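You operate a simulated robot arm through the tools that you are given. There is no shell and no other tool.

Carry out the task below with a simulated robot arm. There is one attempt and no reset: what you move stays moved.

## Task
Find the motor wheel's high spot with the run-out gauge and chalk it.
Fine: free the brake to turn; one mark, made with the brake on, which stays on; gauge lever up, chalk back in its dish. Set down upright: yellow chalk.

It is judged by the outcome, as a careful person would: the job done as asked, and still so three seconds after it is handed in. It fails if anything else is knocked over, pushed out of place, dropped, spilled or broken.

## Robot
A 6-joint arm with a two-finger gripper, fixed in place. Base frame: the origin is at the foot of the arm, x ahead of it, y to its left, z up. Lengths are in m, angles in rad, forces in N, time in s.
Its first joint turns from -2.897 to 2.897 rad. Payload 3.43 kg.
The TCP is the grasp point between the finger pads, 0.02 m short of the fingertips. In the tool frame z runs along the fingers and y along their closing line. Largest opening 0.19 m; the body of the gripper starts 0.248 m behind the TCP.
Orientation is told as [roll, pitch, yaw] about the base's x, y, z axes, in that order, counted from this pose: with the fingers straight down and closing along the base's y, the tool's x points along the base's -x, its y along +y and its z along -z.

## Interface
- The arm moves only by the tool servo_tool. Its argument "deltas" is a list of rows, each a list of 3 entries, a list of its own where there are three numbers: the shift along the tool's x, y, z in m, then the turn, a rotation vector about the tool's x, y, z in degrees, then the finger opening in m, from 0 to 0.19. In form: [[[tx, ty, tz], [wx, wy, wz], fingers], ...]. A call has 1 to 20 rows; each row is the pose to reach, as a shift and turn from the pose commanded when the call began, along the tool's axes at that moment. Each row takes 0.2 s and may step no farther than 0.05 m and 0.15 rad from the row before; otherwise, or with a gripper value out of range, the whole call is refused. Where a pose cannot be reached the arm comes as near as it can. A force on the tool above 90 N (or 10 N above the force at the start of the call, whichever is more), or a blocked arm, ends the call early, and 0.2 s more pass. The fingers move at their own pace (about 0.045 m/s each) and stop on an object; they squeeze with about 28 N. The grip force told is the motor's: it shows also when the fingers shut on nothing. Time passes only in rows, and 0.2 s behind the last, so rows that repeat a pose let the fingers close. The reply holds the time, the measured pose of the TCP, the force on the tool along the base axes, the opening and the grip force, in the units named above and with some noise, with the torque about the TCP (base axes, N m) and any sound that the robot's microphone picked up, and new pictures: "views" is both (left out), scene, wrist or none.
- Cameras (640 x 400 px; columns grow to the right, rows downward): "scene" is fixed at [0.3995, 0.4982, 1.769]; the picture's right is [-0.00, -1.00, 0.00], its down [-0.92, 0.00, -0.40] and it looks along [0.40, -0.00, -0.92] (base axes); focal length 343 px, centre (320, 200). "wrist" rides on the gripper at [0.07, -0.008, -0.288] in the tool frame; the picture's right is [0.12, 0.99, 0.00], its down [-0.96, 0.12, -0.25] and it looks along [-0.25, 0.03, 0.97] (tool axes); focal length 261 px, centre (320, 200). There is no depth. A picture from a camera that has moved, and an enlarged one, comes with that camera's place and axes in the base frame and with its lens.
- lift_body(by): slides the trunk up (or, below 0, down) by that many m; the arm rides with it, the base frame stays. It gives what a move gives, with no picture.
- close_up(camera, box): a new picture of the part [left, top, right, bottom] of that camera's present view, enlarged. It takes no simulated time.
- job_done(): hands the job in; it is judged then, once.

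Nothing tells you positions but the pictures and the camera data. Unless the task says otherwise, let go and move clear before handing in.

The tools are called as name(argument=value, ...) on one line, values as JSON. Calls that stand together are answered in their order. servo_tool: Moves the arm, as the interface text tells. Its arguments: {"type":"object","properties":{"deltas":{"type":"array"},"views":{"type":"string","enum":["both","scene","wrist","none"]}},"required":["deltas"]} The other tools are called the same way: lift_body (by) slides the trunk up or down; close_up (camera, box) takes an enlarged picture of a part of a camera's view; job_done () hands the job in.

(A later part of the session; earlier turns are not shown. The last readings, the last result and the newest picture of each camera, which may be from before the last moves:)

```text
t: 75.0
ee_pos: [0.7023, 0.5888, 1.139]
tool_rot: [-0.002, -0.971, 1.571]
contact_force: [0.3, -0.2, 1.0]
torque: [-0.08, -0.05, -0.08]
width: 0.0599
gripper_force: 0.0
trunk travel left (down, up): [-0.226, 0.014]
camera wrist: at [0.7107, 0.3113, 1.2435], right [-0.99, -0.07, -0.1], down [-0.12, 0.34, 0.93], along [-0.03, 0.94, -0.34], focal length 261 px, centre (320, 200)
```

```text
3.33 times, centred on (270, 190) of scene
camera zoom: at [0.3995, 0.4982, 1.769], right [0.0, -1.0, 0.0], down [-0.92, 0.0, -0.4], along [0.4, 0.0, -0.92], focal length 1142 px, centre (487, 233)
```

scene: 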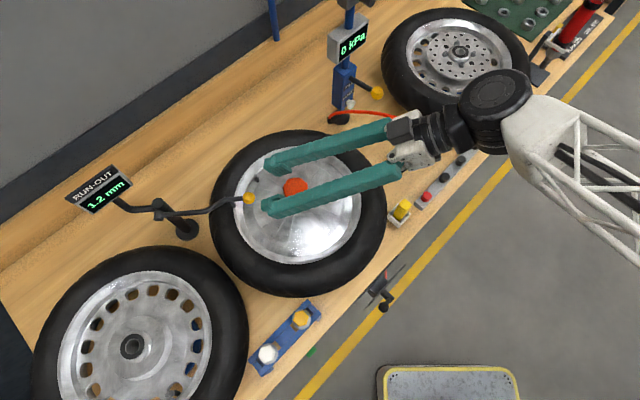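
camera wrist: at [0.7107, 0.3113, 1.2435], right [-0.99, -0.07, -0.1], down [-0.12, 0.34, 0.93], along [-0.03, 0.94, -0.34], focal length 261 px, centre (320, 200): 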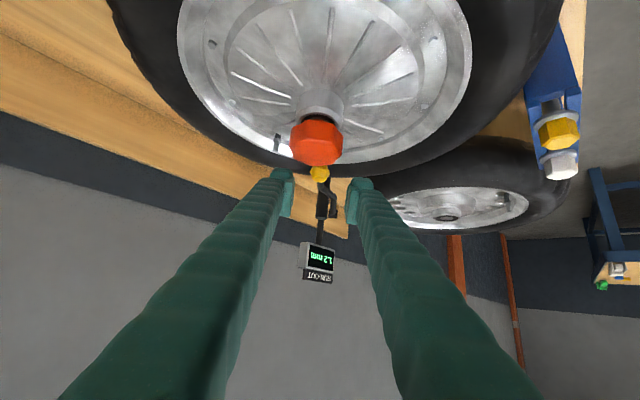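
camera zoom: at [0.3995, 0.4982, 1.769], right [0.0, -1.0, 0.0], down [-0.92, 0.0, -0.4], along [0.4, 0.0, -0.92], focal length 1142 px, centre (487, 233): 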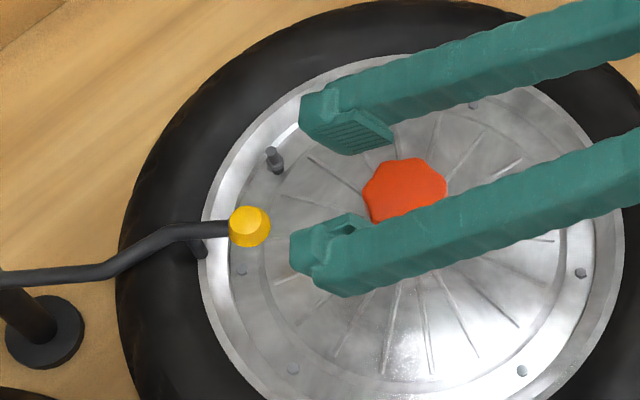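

servo_tool(deltas=[[[0.003, 0, 0.0205], [0, 0, 0], 0.06], [[0.006, -0.001, 0.041], [0, 0, 0], 0.06], [[0.009, -0.001, 0.061], [0, 0, 0], 0.06], [[0.0114, -0.0014, 0.0808], [0, 0, 0], 0.06]])

close_up(camera="wrist", box=[240, 80, 400, 240])

close_up(camera="scene", box=[190, 130, 350, 250])

```text
t: 76.0
ee_pos: [0.7053, 0.6494, 1.0816]
tool_rot: [0.0, -0.969, 1.571]
contact_force: [0.6, -0.2, 0.5]
torque: [-0.04, -0.03, -0.02]
width: 0.0599
gripper_force: 0.1
trunk travel left (down, up): [-0.226, 0.014]
camera wrist: at [0.7131, 0.372, 1.1863], right [-0.99, -0.07, -0.1], down [-0.12, 0.34, 0.93], along [-0.03, 0.94, -0.35], focal length 261 px, centre (320, 200)
```

scene: 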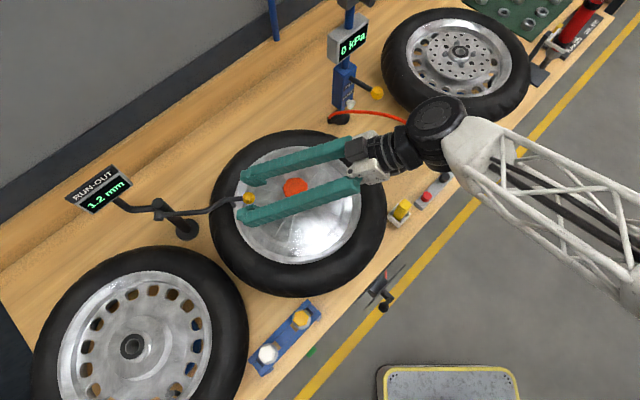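
wrist: 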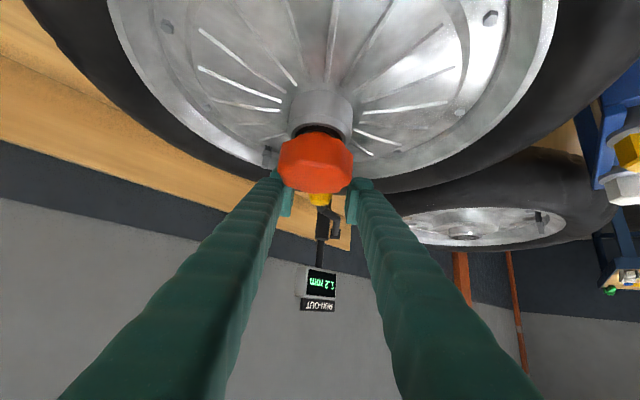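

```text
2.50 times, centred on (320, 160) of wrist
camera zoom: at [0.7131, 0.372, 1.1863], right [-0.99, -0.07, -0.1], down [-0.12, 0.34, 0.93], along [-0.03, 0.94, -0.35], focal length 652 px, centre (320, 300)
```

zoom: 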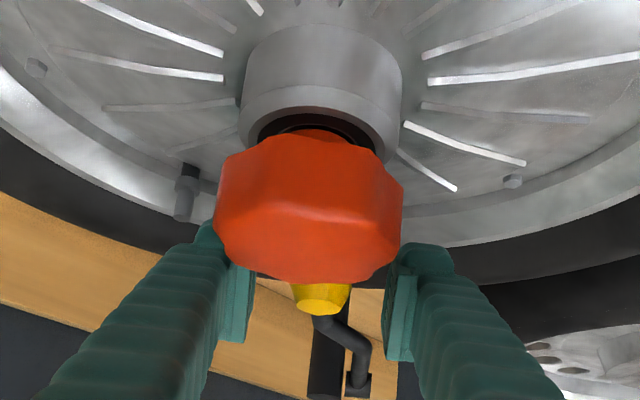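

```text
3.33 times, centred on (270, 190) of scene
camera zoom: at [0.3995, 0.4982, 1.769], right [0.0, -1.0, 0.0], down [-0.92, 0.0, -0.4], along [0.4, 0.0, -0.92], focal length 1142 px, centre (487, 233)
```

zoom: 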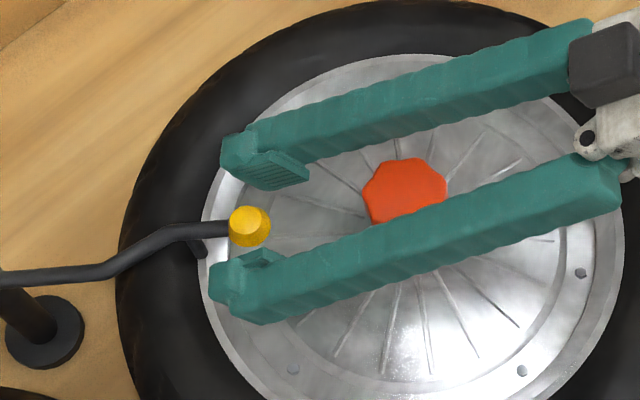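

servo_tool(deltas=[[[0, 0, 0], [0, 0, 0], 0.04], [[0, 0, 0], [0, 0, 0], 0.02], [[0, 0, 0], [0, 0, 0], 0.02], [[0, 0, 0], [0, 0, 0], 0.02], [[0, 0, 0], [0, 0, 0], 0.02]])

close_up(camera="scene", box=[190, 130, 350, 250])

```text
t: 77.2
ee_pos: [0.7057, 0.6489, 1.0829]
tool_rot: [-0.002, -0.969, 1.57]
contact_force: [-4.6, 2.4, -2.0]
torque: [-0.09, 0.05, 0.06]
width: 0.0284
gripper_force: 45.1
trunk travel left (down, up): [-0.226, 0.014]
camera wrist: at [0.7131, 0.3722, 1.1864], right [-0.99, -0.07, -0.1], down [-0.12, 0.34, 0.93], along [-0.03, 0.94, -0.35], focal length 261 px, centre (320, 200)
```

scene: 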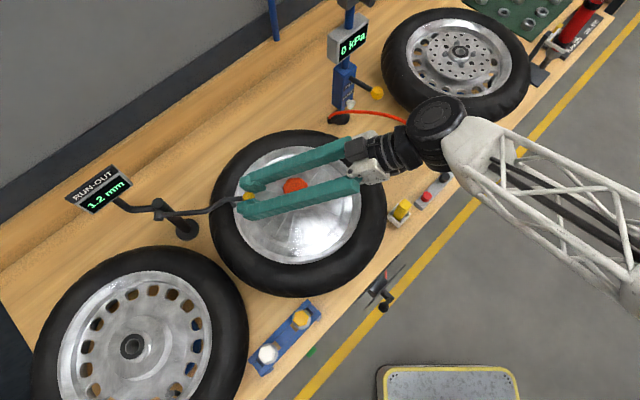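
wrist: 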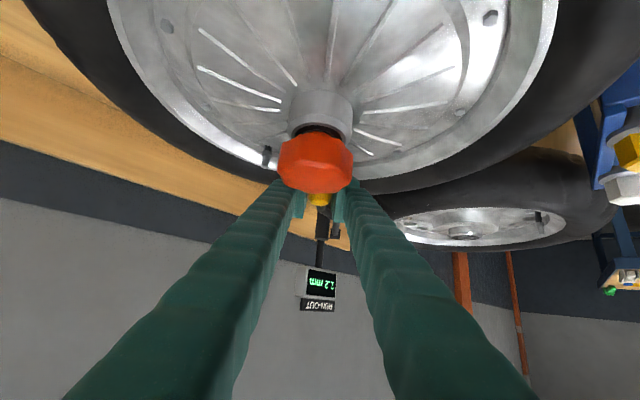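

```text
3.33 times, centred on (270, 190) of scene
camera zoom: at [0.3995, 0.4982, 1.769], right [0.0, -1.0, 0.0], down [-0.92, 0.0, -0.4], along [0.4, 0.0, -0.92], focal length 1142 px, centre (487, 233)
```

zoom: 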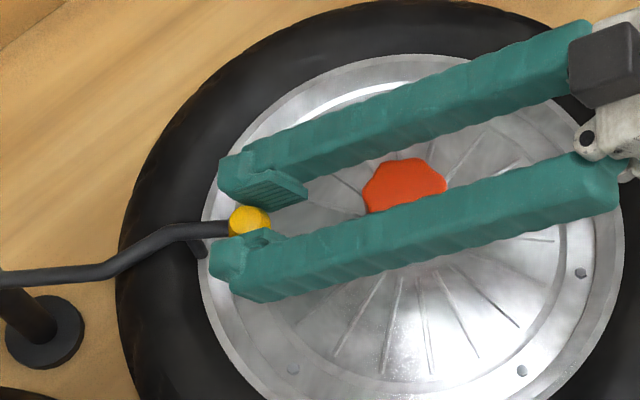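

The ball is gripped. I'll swing it up along its arc in stages, checking forces.

servo_tool(deltas=[[[-0.011, 0.0, -0.0068], [0, 0, 0], 0.02], [[-0.0223, 0.0001, -0.0132], [0, 0, 0], 0.02], [[-0.034, 0.0003, -0.0186], [0, 0, 0], 0.02], [[-0.0465, 0.0006, -0.0232], [0, 0, 0], 0.02]], views="none")

close_up(camera="scene", box=[60, 110, 400, 310])

```text
t: 78.2
ee_pos: [0.7045, 0.6557, 1.1356]
tool_rot: [-0.002, -0.97, 1.57]
contact_force: [-5.3, -17.3, -1.1]
torque: [-1.2, -0.06, 0.1]
width: 0.0278
gripper_force: 44.5
trunk travel left (down, up): [-0.226, 0.014]
```

```text
1.88 times, centred on (230, 210) of scene
camera zoom: at [0.3995, 0.4982, 1.769], right [0.0, -1.0, 0.0], down [-0.92, 0.0, -0.4], along [0.4, 0.0, -0.92], focal length 645 px, centre (489, 181)
```

zoom: 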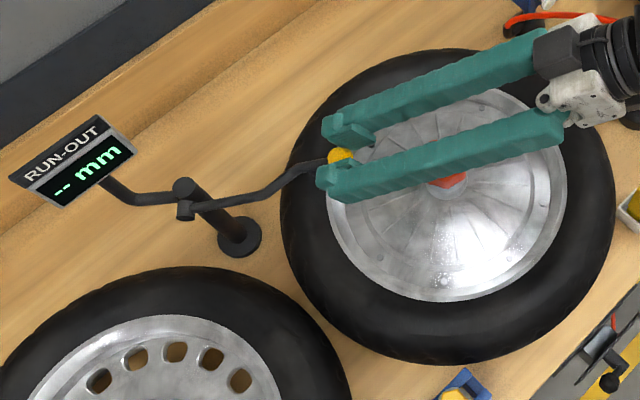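

servo_tool(deltas=[[[-0.0124, 0.0003, -0.0047], [0, 0, 0], 0.02], [[-0.0251, 0.0007, -0.0074], [0, 0, 0], 0.02], [[-0.0379, 0.0012, -0.0094], [0, 0, 0], 0.02], [[-0.0509, 0.0017, -0.0105], [0, 0, 0], 0.02]], views="none")

```text
t: 79.2
ee_pos: [0.702, 0.6756, 1.1837]
tool_rot: [-0.002, -0.97, 1.572]
contact_force: [14.4, -26.5, 6.7]
torque: [-1.32, -0.18, -0.17]
width: 0.0276
gripper_force: 45.0
trunk travel left (down, up): [-0.226, 0.014]
```

servo_tool(deltas=[[[-0.013, -0.0004, -0.002], [0, 0, 0], 0.02], [[-0.0259, 0.0002, -0.0013], [0, 0, 0], 0.02], [[-0.0388, 0.0009, 0.0004], [0, 0, 0], 0.02], [[-0.0515, 0.0016, 0.003], [0, 0, 0], 0.02]], views="none")

close_up(camera="scene", box=[60, 110, 400, 310])

```text
t: 80.2
ee_pos: [0.7003, 0.7091, 1.2239]
tool_rot: [0.0, -0.973, 1.574]
contact_force: [10.5, -23.6, 15.2]
torque: [-1.22, -0.23, 0.0]
width: 0.0283
gripper_force: 44.9
trunk travel left (down, up): [-0.226, 0.014]
```

```text
1.88 times, centred on (230, 210) of scene
camera zoom: at [0.3995, 0.4982, 1.769], right [0.0, -1.0, 0.0], down [-0.92, 0.0, -0.4], along [0.4, 0.0, -0.92], focal length 645 px, centre (489, 181)
```

zoom: 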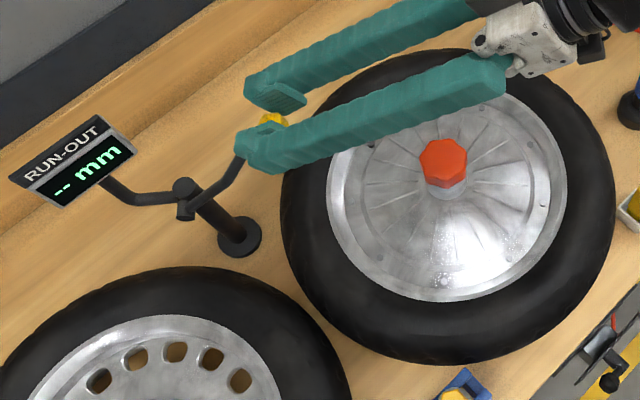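

servo_tool(deltas=[[[-0.0125, 0.0002, 0.0019], [0, 0, 0], 0.02], [[-0.0248, 0.0009, 0.0064], [0, 0, 0], 0.02], [[-0.0367, 0.0018, 0.0114], [0, 0, 0], 0.02], [[-0.0482, 0.0027, 0.0174], [0, 0, 0], 0.02]], views="none")

```text
t: 81.2
ee_pos: [0.697, 0.7535, 1.2527]
tool_rot: [0.003, -0.968, 1.573]
contact_force: [-14.4, -7.8, 3.6]
torque: [-0.76, 0.13, 0.09]
width: 0.0283
gripper_force: 44.8
trunk travel left (down, up): [-0.226, 0.014]
```

servo_tool(deltas=[[[-0.0111, 0.002, 0.0068], [0, 0, 0], 0.02], [[-0.0217, 0.003, 0.0142], [0, 0, 0], 0.02], [[-0.0317, 0.004, 0.0225], [0, 0, 0], 0.02]], views="none")

close_up(camera="scene", box=[50, 110, 250, 250])

```text
t: 82.0
ee_pos: [0.6938, 0.7869, 1.2658]
tool_rot: [0.001, -0.97, 1.57]
contact_force: [-14.8, -5.2, -2.0]
torque: [-0.79, 0.18, -0.03]
width: 0.026
gripper_force: 44.8
trunk travel left (down, up): [-0.226, 0.014]
```

```text
2.86 times, centred on (150, 180) of scene
camera zoom: at [0.3995, 0.4982, 1.769], right [0.0, -1.0, 0.0], down [-0.92, 0.0, -0.4], along [0.4, 0.0, -0.92], focal length 979 px, centre (806, 257)
```

zoom: 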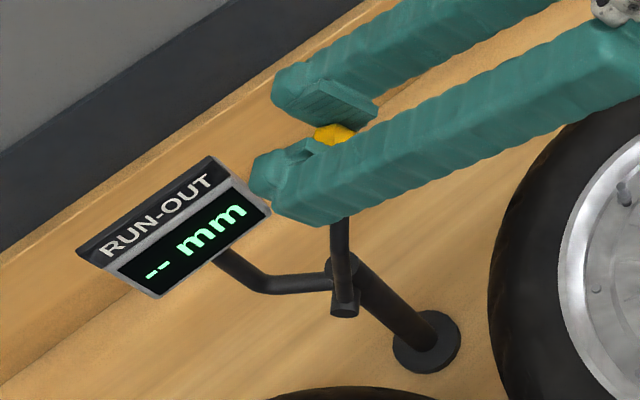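

servo_tool(deltas=[[[-0.009, 0.001, 0.0075], [0, 0, 0], 0.02], [[-0.0174, 0.002, 0.0147], [0, 0, 0], 0.02]])

close_up(camera="scene", box=[50, 110, 250, 250])

close_up(camera="wrist", box=[240, 100, 400, 260])

```text
t: 82.6
ee_pos: [0.6917, 0.8097, 1.2713]
tool_rot: [0.001, -0.966, 1.569]
contact_force: [-14.2, -17.6, -17.0]
torque: [-0.31, 0.17, -0.1]
width: 0.0257
gripper_force: 45.3
trunk travel left (down, up): [-0.226, 0.014]
camera wrist: at [0.7004, 0.5316, 1.3763], right [-0.99, -0.07, -0.1], down [-0.11, 0.34, 0.93], along [-0.03, 0.94, -0.35], focal length 261 px, centre (320, 200)
```

scene: 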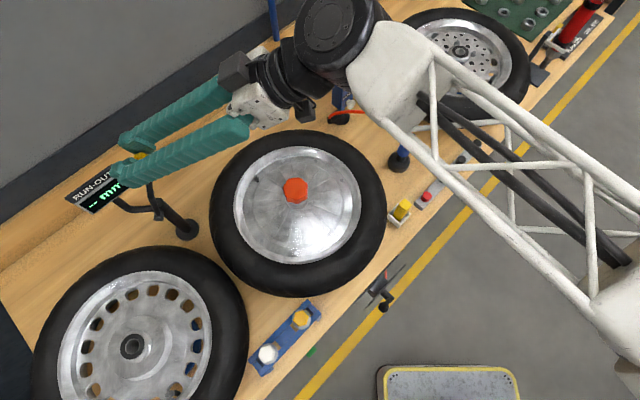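
wrist: 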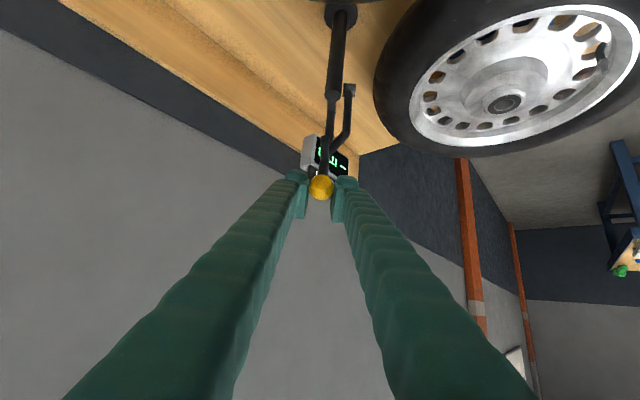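

```text
2.86 times, centred on (150, 180) of scene
camera zoom: at [0.3995, 0.4982, 1.769], right [0.0, -1.0, 0.0], down [-0.92, 0.0, -0.4], along [0.4, 0.0, -0.92], focal length 979 px, centre (806, 257)
```

zoom: 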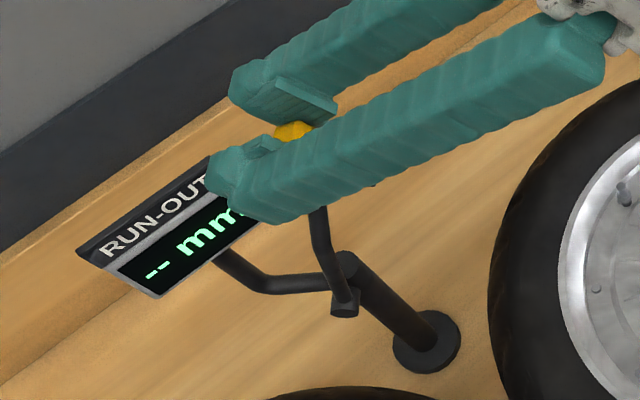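

```text
2.50 times, centred on (320, 180) of wrist
camera zoom: at [0.7004, 0.5316, 1.3763], right [-0.99, -0.07, -0.1], down [-0.11, 0.34, 0.93], along [-0.03, 0.94, -0.35], focal length 652 px, centre (320, 250)
```

zoom: 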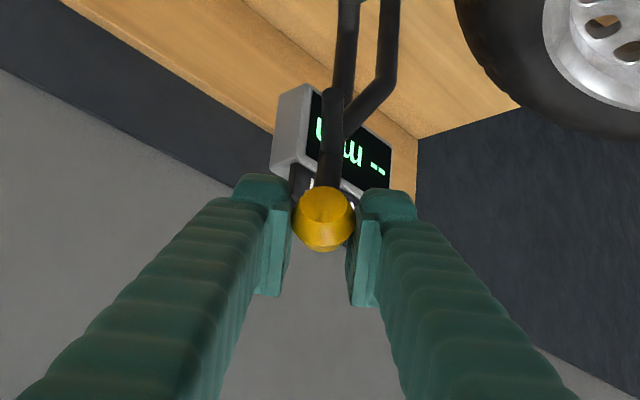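

The lever is back up at (or just past) its original position. I'll open the fingers and check that it stays before backing off.

servo_tool(deltas=[[[0, 0, 0], [0, 0, 0], 0.03], [[0, 0, 0], [0, 0, 0], 0.045], [[0, 0, 0], [0, 0, 0], 0.06], [[0, 0, 0], [0, 0, 0], 0.07]])

close_up(camera="wrist", box=[240, 100, 400, 260])

close_up(camera="scene", box=[50, 110, 250, 250])

```text
t: 83.6
ee_pos: [0.6917, 0.8092, 1.2725]
tool_rot: [-0.001, -0.968, 1.572]
contact_force: [-0.1, 0.0, -0.3]
torque: [0.01, 0.0, -0.01]
width: 0.0698
gripper_force: 0.0
trunk travel left (down, up): [-0.226, 0.014]
camera wrist: at [0.7004, 0.5325, 1.3772], right [-0.99, -0.07, -0.1], down [-0.12, 0.34, 0.93], along [-0.03, 0.94, -0.35], focal length 261 px, centre (320, 200)
```

scene: 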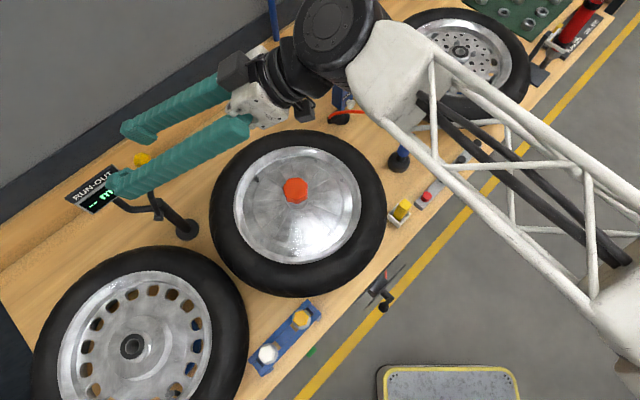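
wrist: 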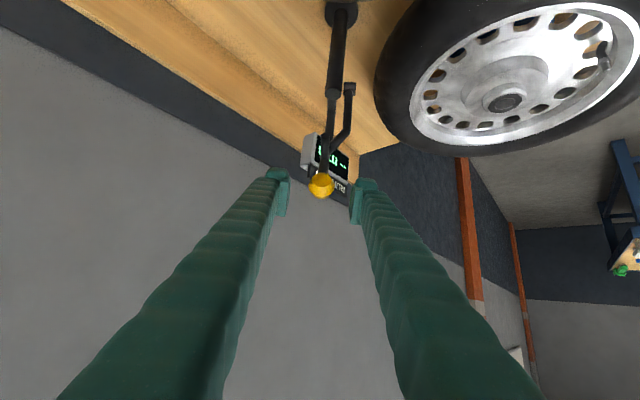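

```text
2.50 times, centred on (320, 180) of wrist
camera zoom: at [0.7004, 0.5325, 1.3772], right [-0.99, -0.07, -0.1], down [-0.12, 0.34, 0.93], along [-0.03, 0.94, -0.35], focal length 652 px, centre (320, 250)
```

zoom: 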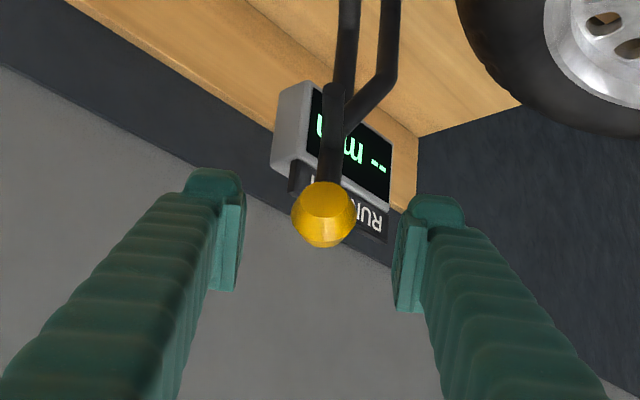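

```text
2.86 times, centred on (150, 180) of scene
camera zoom: at [0.3995, 0.4982, 1.769], right [0.0, -1.0, 0.0], down [-0.92, 0.0, -0.4], along [0.4, 0.0, -0.92], focal length 979 px, centre (806, 257)
```

zoom: 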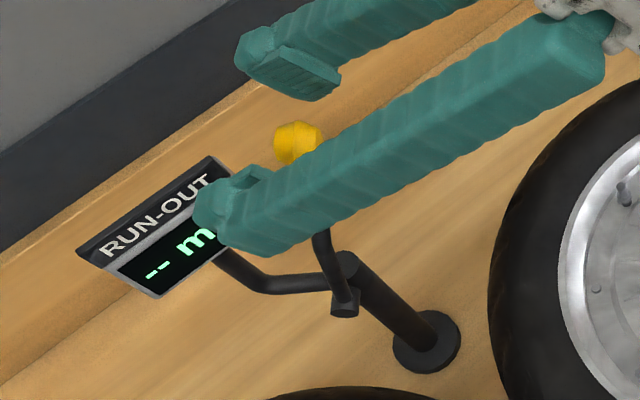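

The lever stays up exactly where it was at the start. I'll back the fingers out along their own axis and return over the front of the bench.

servo_tool(deltas=[[[0, 0, -0.045], [0, 0, 0], 0.07], [[0, 0, -0.09], [0, 0, 0], 0.07], [[-0.005, 0.0, -0.135], [0, 0, 0], 0.07], [[-0.01, 0.02, -0.175], [0, 0, 0], 0.07], [[-0.01, 0.04, -0.215], [0, 0, 0], 0.07], [[-0.01, 0.06, -0.255], [0, 0, 0], 0.07]])

close_up(camera="scene", box=[60, 110, 400, 310])

close_up(camera="scene", box=[200, 130, 300, 230])

```text
t: 85.0
ee_pos: [0.6335, 0.606, 1.4227]
tool_rot: [0.002, -0.969, 1.57]
contact_force: [-0.7, -0.4, -1.0]
torque: [0.0, 0.09, 0.09]
width: 0.0701
gripper_force: 0.1
trunk travel left (down, up): [-0.226, 0.014]
camera wrist: at [0.6418, 0.3286, 1.5273], right [-0.99, -0.07, -0.1], down [-0.11, 0.34, 0.93], along [-0.03, 0.94, -0.35], focal length 261 px, centre (320, 200)
```

scene: 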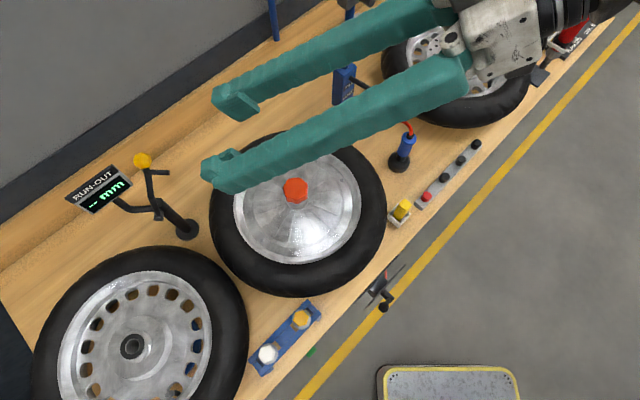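
wrist: 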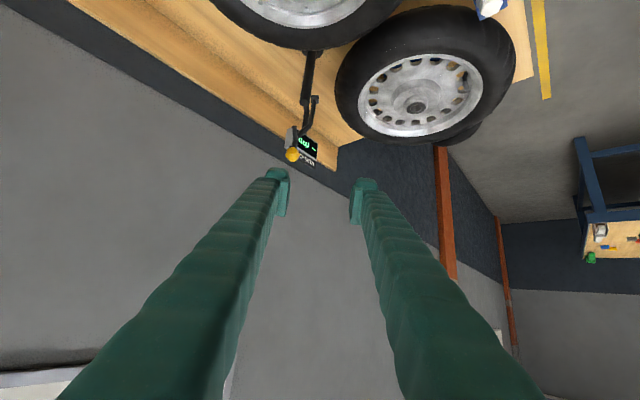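

```text
1.88 times, centred on (230, 210) of scene
camera zoom: at [0.3995, 0.4982, 1.769], right [0.0, -1.0, 0.0], down [-0.92, 0.0, -0.4], along [0.4, 0.0, -0.92], focal length 645 px, centre (489, 181)
```

zoom: 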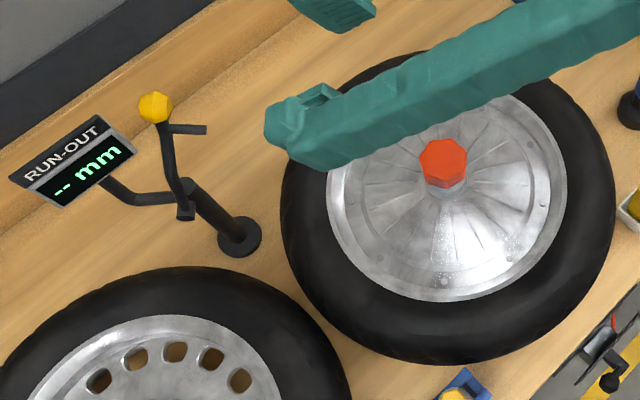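

```text
4.00 times, centred on (250, 180) of scene
camera zoom: at [0.3995, 0.4982, 1.769], right [0.0, -1.0, 0.0], down [-0.92, 0.0, -0.4], along [0.4, 0.0, -0.92], focal length 1370 px, centre (600, 280)
```

zoom: 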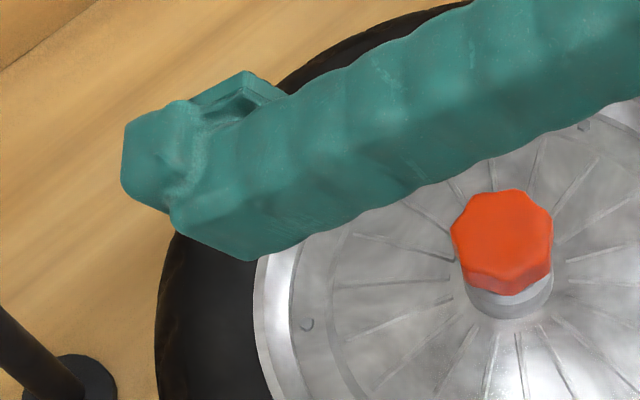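

The gauge lever is up. Now for the chalk: I'll turn the tool vertical again and go over the yellow chalk in its white dish for a close look.

servo_tool(deltas=[[[0.0184, 0.004, -0.0125], [2.42, 5.83, 4.6], 0.06], [[0.0367, 0.007, -0.025], [4.84, 11.67, 9.2], 0.06], [[0.0551, 0.011, -0.037], [7.25, 17.5, 13.8], 0.06], [[0.0734, 0.015, -0.05], [9.67, 23.3, 18.4], 0.06], [[0.0918, 0.019, -0.062], [12.1, 29.2, 23.0], 0.06], [[0.1101, 0.022, -0.075], [14.5, 35.0, 27.6], 0.06], [[0.1285, 0.026, -0.087], [16.9, 40.8, 32.2], 0.06], [[0.1468, 0.03, -0.1], [19.3, 46.7, 36.8], 0.06], [[0.1652, 0.0335, -0.112], [21.76, 52.5, 41.4], 0.06]], views="none")

```text
t: 87.0
ee_pos: [0.6025, 0.4195, 1.3526]
tool_rot: [0.0, 0.002, 0.784]
contact_force: [0.1, -0.1, 0.1]
torque: [0.12, -0.1, 0.02]
width: 0.0599
gripper_force: 0.0
trunk travel left (down, up): [-0.226, 0.014]
```

servo_tool(deltas=[[[0.002, -0.03, 0.032], [0, 0, 0], 0.06], [[0.004, -0.06, 0.064], [0, 0, 0], 0.06], [[0.006, -0.09, 0.096], [0, 0, 0], 0.06], [[0.008, -0.12, 0.128], [0, 0, 0], 0.06], [[0.01, -0.15, 0.16], [0, 0, 0], 0.06], [[0.012, -0.181, 0.192], [0, 0, 0], 0.06]])

close_up(camera="wrist", box=[240, 120, 400, 260])

close_up(camera="scene", box=[360, 170, 460, 250])

```text
t: 88.4
ee_pos: [0.7204, 0.2809, 1.1606]
tool_rot: [0.0, -0.002, 0.785]
contact_force: [-0.4, 0.0, 1.1]
torque: [-0.01, -0.1, 0.0]
width: 0.0599
gripper_force: 0.0
trunk travel left (down, up): [-0.226, 0.014]
camera wrist: at [0.6753, 0.2239, 1.4473], right [-0.79, 0.62, 0.0], down [0.6, 0.76, 0.25], along [0.15, 0.2, -0.97], focal length 261 px, centre (320, 200)
```

scene: 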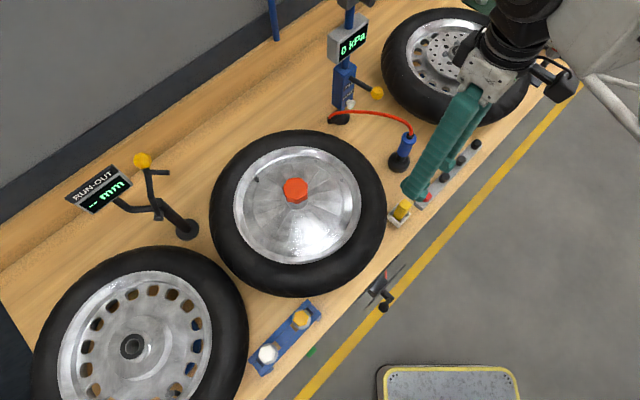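
wrist: 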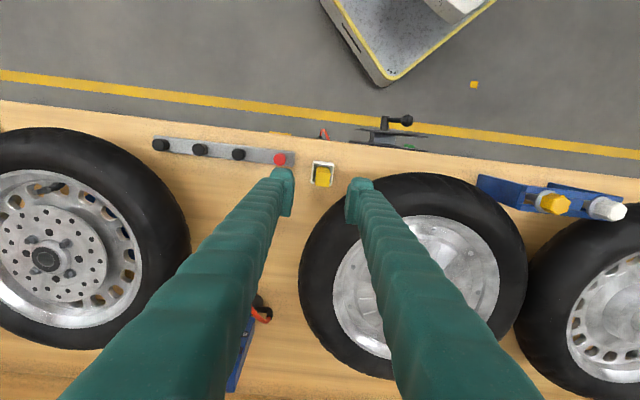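

```text
2.86 times, centred on (320, 190) of wrist
camera zoom: at [0.6753, 0.2239, 1.4473], right [-0.79, 0.62, 0.0], down [0.6, 0.76, 0.25], along [0.15, 0.2, -0.97], focal length 745 px, centre (320, 229)
```

zoom: 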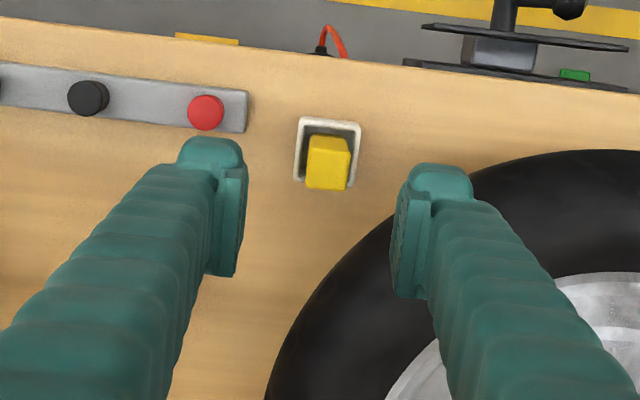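

```text
5.00 times, centred on (410, 210) of scene
camera zoom: at [0.3995, 0.4982, 1.769], right [0.0, -1.0, 0.0], down [-0.92, 0.0, -0.4], along [0.4, 0.0, -0.92], focal length 1713 px, centre (-130, 150)
```

zoom: 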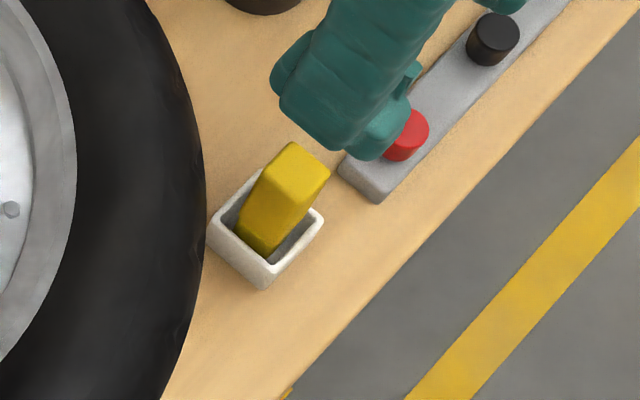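

The chalk top is near (0.722, 0.291, 0.995) in its dish, faces aligned with the bench; the tyre is close on one side, so I'll narrow the opening, offset slightly toward the robot and descend in stages.

servo_tool(deltas=[[[0.003, 0.0055, 0.03], [0, 0, 0], 0.048], [[0.003, 0.0055, 0.07], [0, 0, 0], 0.048], [[0.003, 0.0055, 0.11], [0, 0, 0], 0.048], [[0.003, 0.0055, 0.125], [0, 0, 0], 0.048]])

close_up(camera="wrist", box=[250, 130, 390, 250])

close_up(camera="scene", box=[360, 150, 460, 240])

```text
t: 89.4
ee_pos: [0.7118, 0.2824, 1.035]
tool_rot: [0.002, -0.002, 0.786]
contact_force: [-0.6, -1.0, 0.0]
torque: [-0.01, -0.05, 0.01]
width: 0.0479
gripper_force: 0.1
trunk travel left (down, up): [-0.226, 0.014]
camera wrist: at [0.6684, 0.2266, 1.3212], right [-0.79, 0.62, 0.0], down [0.6, 0.76, 0.25], along [0.15, 0.2, -0.97], focal length 261 px, centre (320, 200)
```

scene: 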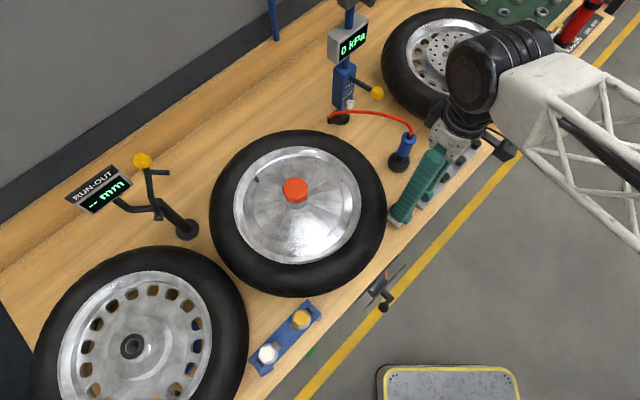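
wrist: 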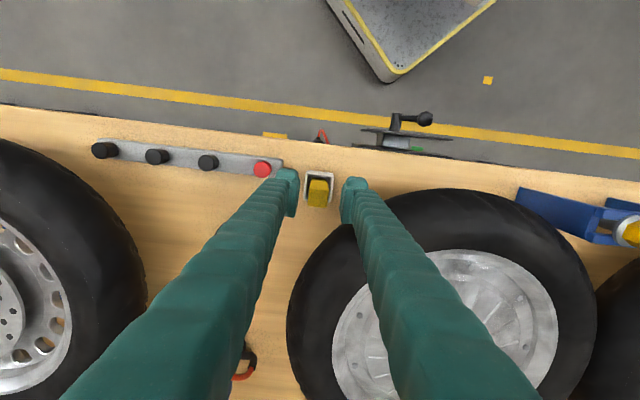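

```text
3.33 times, centred on (320, 190) of wrist
camera zoom: at [0.6684, 0.2266, 1.3212], right [-0.79, 0.62, 0.0], down [0.6, 0.76, 0.25], along [0.15, 0.2, -0.97], focal length 869 px, centre (320, 233)
```

zoom: 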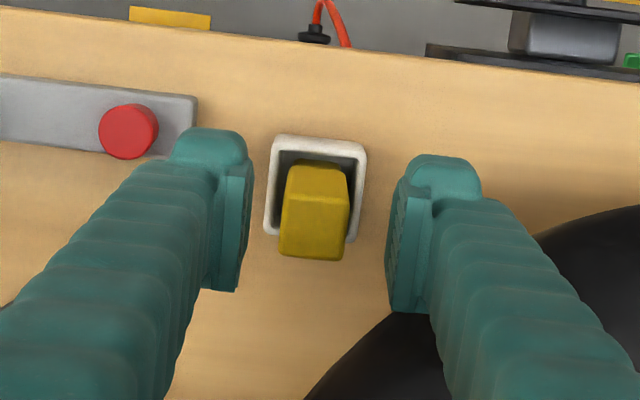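

```text
4.44 times, centred on (410, 195) of scene
camera zoom: at [0.3995, 0.4982, 1.769], right [0.0, -1.0, 0.0], down [-0.92, 0.0, -0.4], along [0.4, 0.0, -0.92], focal length 1523 px, centre (-80, 222)
```

zoom: 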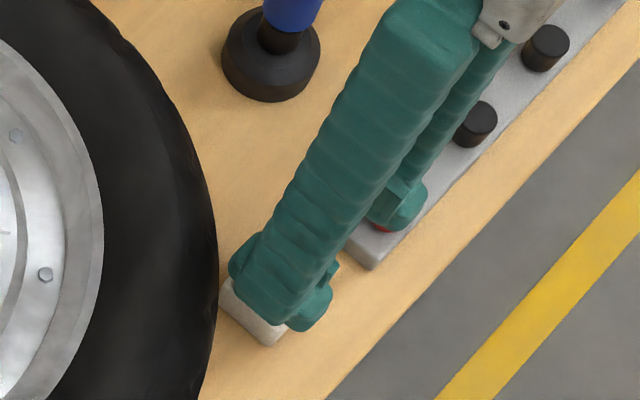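

servo_tool(deltas=[[[0, -0.0024, 0], [0, 0, 0], 0.037], [[0, -0.0024, 0.01], [0, 0, 0], 0.037], [[0, -0.0024, 0.025], [0, 0, 0], 0.037], [[0, -0.0024, 0.04], [0, 0, 0], 0.037]])

close_up(camera="wrist", box=[250, 130, 390, 250])

```text
t: 90.4
ee_pos: [0.7155, 0.2831, 0.9949]
tool_rot: [0.002, -0.003, 0.785]
contact_force: [0.9, 0.3, 0.1]
torque: [0.01, -0.05, -0.02]
width: 0.0368
gripper_force: 0.1
trunk travel left (down, up): [-0.226, 0.014]
camera wrist: at [0.6708, 0.2264, 1.2817], right [-0.79, 0.62, 0.0], down [0.6, 0.76, 0.25], along [0.15, 0.2, -0.97], focal length 261 px, centre (320, 200)
```

scene: 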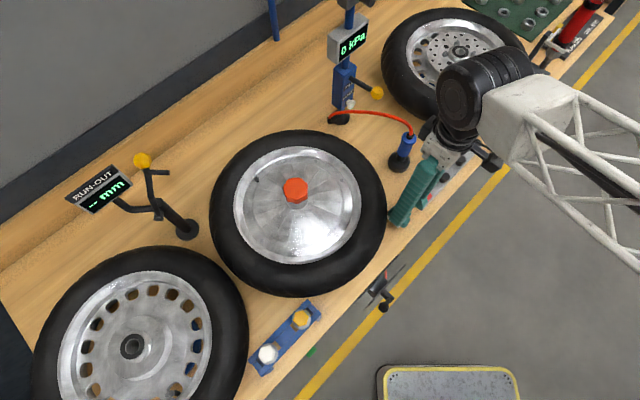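
wrist: 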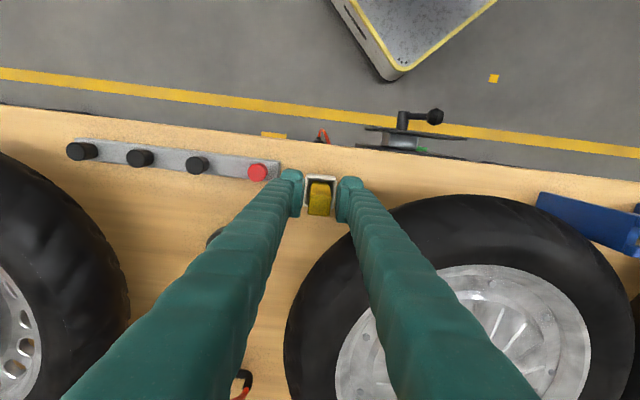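

```text
3.33 times, centred on (320, 190) of wrist
camera zoom: at [0.6708, 0.2264, 1.2817], right [-0.79, 0.62, 0.0], down [0.6, 0.76, 0.25], along [0.15, 0.2, -0.97], focal length 869 px, centre (320, 233)
```

zoom: 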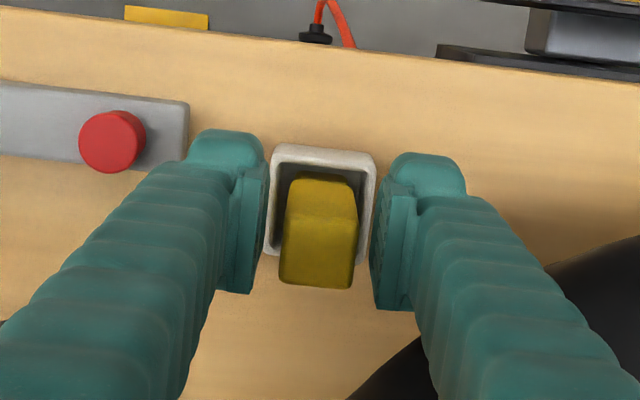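

servo_tool(deltas=[[[0, 0, 0.011], [0, 0, 0], 0.037], [[0, 0, 0.022], [0, 0, 0], 0.037], [[0, 0, 0.022], [0, 0, 0], 0.02], [[0, 0, 0.022], [0, 0, 0], 0.02], [[0, 0, 0.022], [0, 0, 0], 0.02], [[0, 0, 0.022], [0, 0, 0], 0.02]])

close_up(camera="wrist", box=[250, 130, 390, 250])

close_up(camera="scene", box=[360, 170, 460, 250])

```text
t: 91.8
ee_pos: [0.7166, 0.2816, 0.9725]
tool_rot: [0.001, -0.001, 0.787]
contact_force: [0.3, -0.1, 0.4]
torque: [0.0, 0.04, -0.01]
width: 0.0245
gripper_force: 28.6
trunk travel left (down, up): [-0.226, 0.014]
camera wrist: at [0.6714, 0.226, 1.2595], right [-0.79, 0.62, 0.0], down [0.6, 0.76, 0.25], along [0.15, 0.2, -0.97], focal length 261 px, centre (320, 200)
```

scene: 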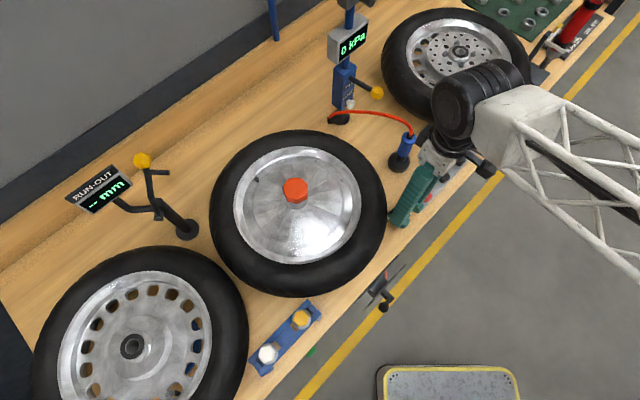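
wrist: 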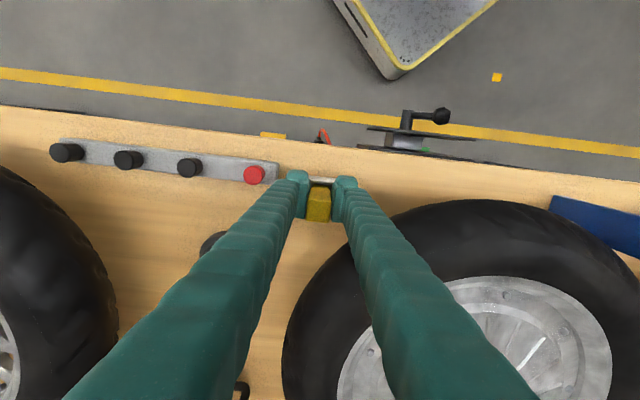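

```text
3.33 times, centred on (320, 190) of wrist
camera zoom: at [0.6714, 0.226, 1.2595], right [-0.79, 0.62, 0.0], down [0.6, 0.76, 0.25], along [0.15, 0.2, -0.97], focal length 869 px, centre (320, 233)
```

zoom: 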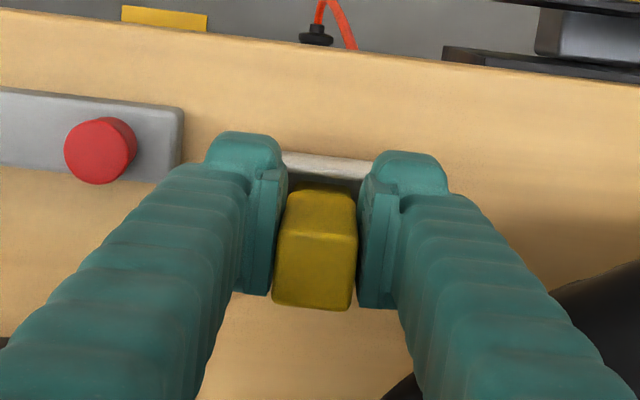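

```text
5.00 times, centred on (410, 210) of scene
camera zoom: at [0.3995, 0.4982, 1.769], right [0.0, -1.0, 0.0], down [-0.92, 0.0, -0.4], along [0.4, 0.0, -0.92], focal length 1713 px, centre (-130, 150)
```

zoom: 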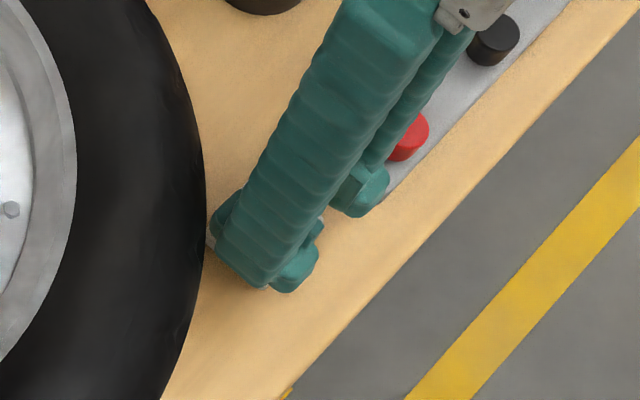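

The chalk is firmly gripped (24.5 mm). I'll lift it straight up out of its dish and check it.

servo_tool(deltas=[[[0, 0, -0.015], [0, 0, 0], 0.02], [[0, 0, -0.04], [0, 0, 0], 0.02], [[0, 0, -0.08], [0, 0, 0], 0.02], [[0, 0, -0.12], [0, 0, 0], 0.02], [[0, 0, -0.16], [0, 0, 0], 0.02], [[0, 0, -0.2], [0, 0, 0], 0.02]])

close_up(camera="scene", box=[360, 130, 480, 230])

close_up(camera="wrist", box=[250, 130, 390, 250])

```text
t: 93.2
ee_pos: [0.7147, 0.2816, 1.172]
tool_rot: [0.001, 0.0, 0.785]
contact_force: [-1.4, 0.2, -0.8]
torque: [0.02, 0.02, -0.01]
width: 0.0246
gripper_force: 28.3
trunk travel left (down, up): [-0.226, 0.014]
camera wrist: at [0.6701, 0.2254, 1.4601], right [-0.79, 0.62, 0.0], down [0.6, 0.76, 0.25], along [0.15, 0.2, -0.97], focal length 261 px, centre (320, 200)
```

scene: 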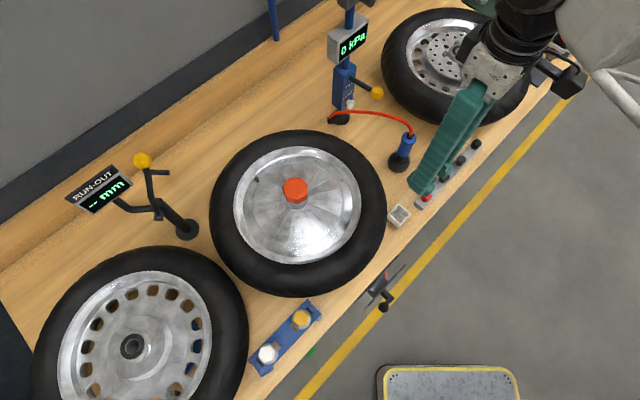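
wrist: 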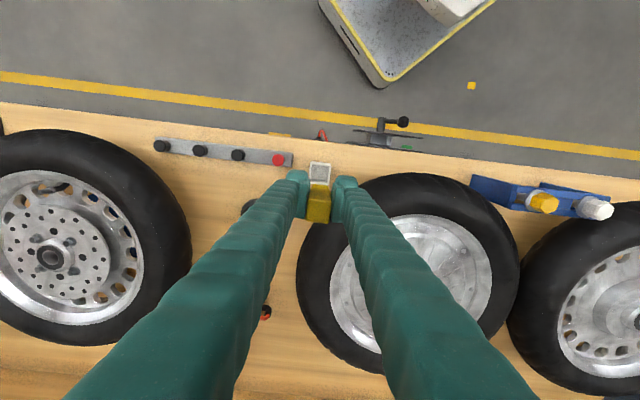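

```text
4.00 times, centred on (420, 180) of scene
camera zoom: at [0.3995, 0.4982, 1.769], right [0.0, -1.0, 0.0], down [-0.92, 0.0, -0.4], along [0.4, 0.0, -0.92], focal length 1370 px, centre (-80, 280)
```

zoom: 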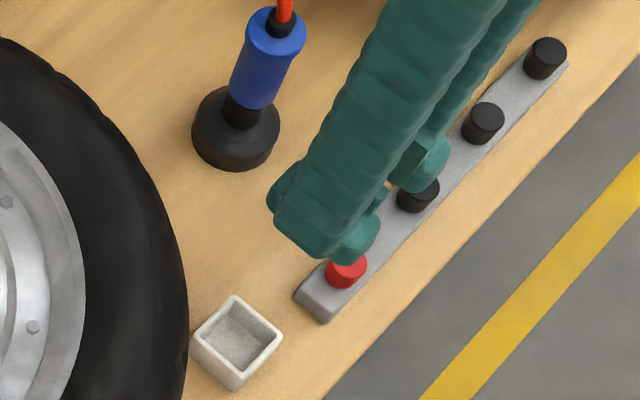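

```text
3.33 times, centred on (320, 190) of wrist
camera zoom: at [0.6701, 0.2254, 1.4601], right [-0.79, 0.62, 0.0], down [0.6, 0.76, 0.25], along [0.15, 0.2, -0.97], focal length 869 px, centre (320, 233)
```

zoom: 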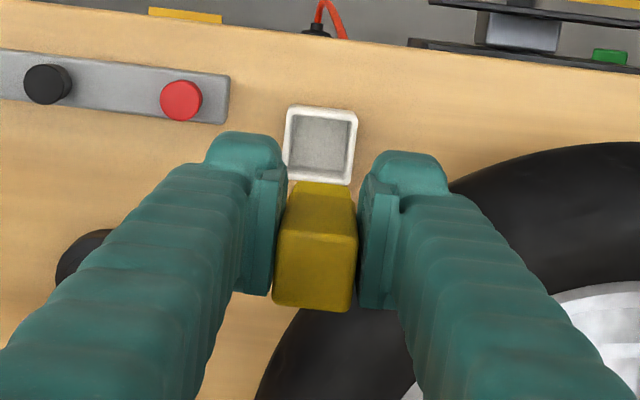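

The chalk is out, the dish undisturbed. I'll carry it high over the wheel while turning the tool to tilt along the wheel's radius at the probe spot.

servo_tool(deltas=[[[-0.0145, 0.0241, -0.0135], [-1.67, -3.5, -6.22], 0.02], [[-0.0289, 0.0483, -0.027], [-3.34, -6.99, -12.45], 0.02], [[-0.0434, 0.0724, -0.0405], [-5.01, -10.49, -18.67], 0.02], [[-0.0579, 0.0966, -0.054], [-6.68, -13.99, -24.9], 0.02], [[-0.0723, 0.1207, -0.0675], [-8.34, -17.48, -31.12], 0.02], [[-0.0868, 0.1448, -0.081], [-10.01, -20.98, -37.34], 0.02], [[-0.1012, 0.169, -0.0945], [-11.68, -24.47, -43.57], 0.02], [[-0.1157, 0.1931, -0.108], [-13.35, -27.97, -49.79], 0.02]])

```text
t: 95.0
ee_pos: [0.6582, 0.5023, 1.2833]
tool_rot: [-0.002, -0.525, 1.677]
contact_force: [-0.1, 0.5, 0.6]
torque: [-0.03, -0.03, -0.02]
width: 0.0246
gripper_force: 27.9
trunk travel left (down, up): [-0.226, 0.014]
camera wrist: at [0.6874, 0.2991, 1.4963], right [-0.98, -0.21, -0.06], down [-0.19, 0.69, 0.7], along [-0.1, 0.69, -0.71], focal length 261 px, centre (320, 200)
```

scene: 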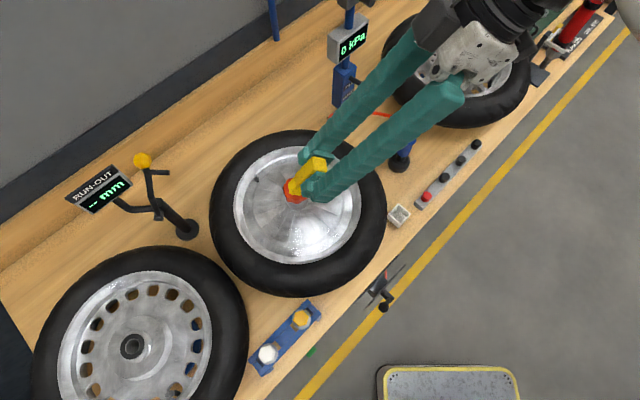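
wrist: 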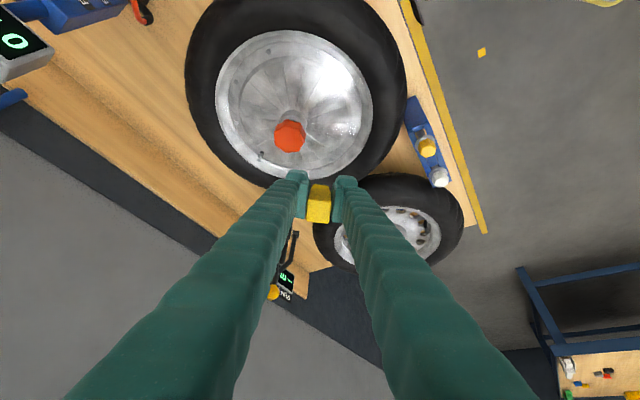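

servo_tool(deltas=[[[-0.0144, -0.0121, 0.0414], [0, 0, 0], 0.02], [[-0.0288, -0.0241, 0.0828], [0, 0, 0], 0.02], [[-0.0432, -0.0362, 0.1243], [0, 0, 0], 0.02], [[-0.0576, -0.0482, 0.1657], [0, 0, 0], 0.02], [[-0.072, -0.0603, 0.2071], [0, 0, 0], 0.02]])

close_up(camera="scene", box=[200, 170, 280, 230])

close_up(camera="wrist", box=[250, 130, 390, 250])

```text
t: 96.2
ee_pos: [0.702, 0.6763, 1.1399]
tool_rot: [0.0, -0.524, 1.675]
contact_force: [0.7, -0.8, -0.2]
torque: [0.03, -0.1, -0.07]
width: 0.0247
gripper_force: 28.2
trunk travel left (down, up): [-0.226, 0.014]
camera wrist: at [0.7305, 0.4724, 1.3523], right [-0.98, -0.21, -0.06], down [-0.19, 0.69, 0.7], along [-0.1, 0.69, -0.71], focal length 261 px, centre (320, 200)
```

scene: 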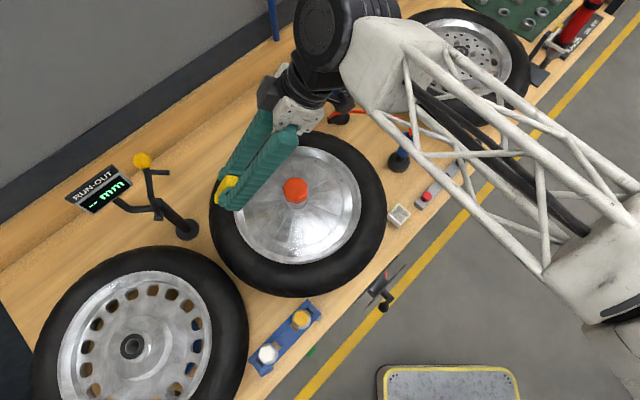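
wrist: 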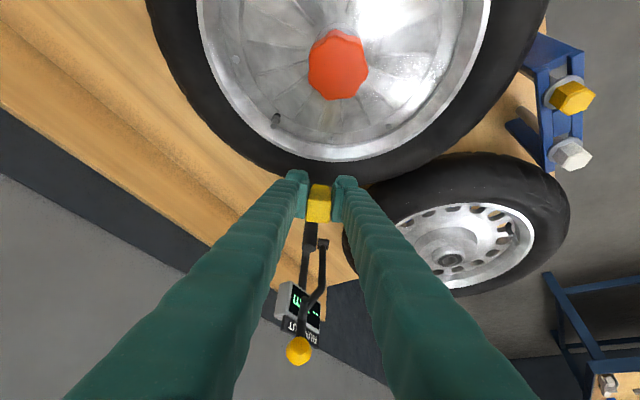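

```text
6.67 times, centred on (240, 200) of scene
camera zoom: at [0.3995, 0.4982, 1.769], right [0.0, -1.0, 0.0], down [-0.92, 0.0, -0.4], along [0.4, 0.0, -0.92], focal length 2284 px, centre (853, 200)
```

zoom: 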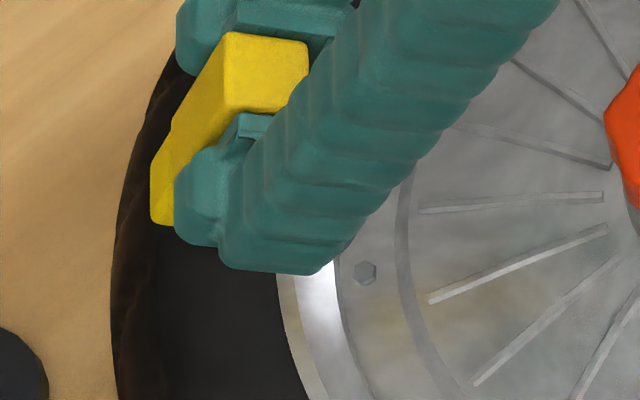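

```text
3.33 times, centred on (320, 190) of wrist
camera zoom: at [0.7305, 0.4724, 1.3523], right [-0.98, -0.21, -0.06], down [-0.19, 0.69, 0.7], along [-0.1, 0.69, -0.71], focal length 869 px, centre (320, 233)
```

zoom: 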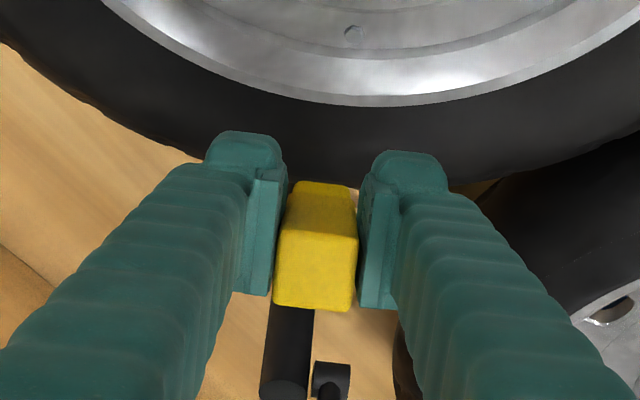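

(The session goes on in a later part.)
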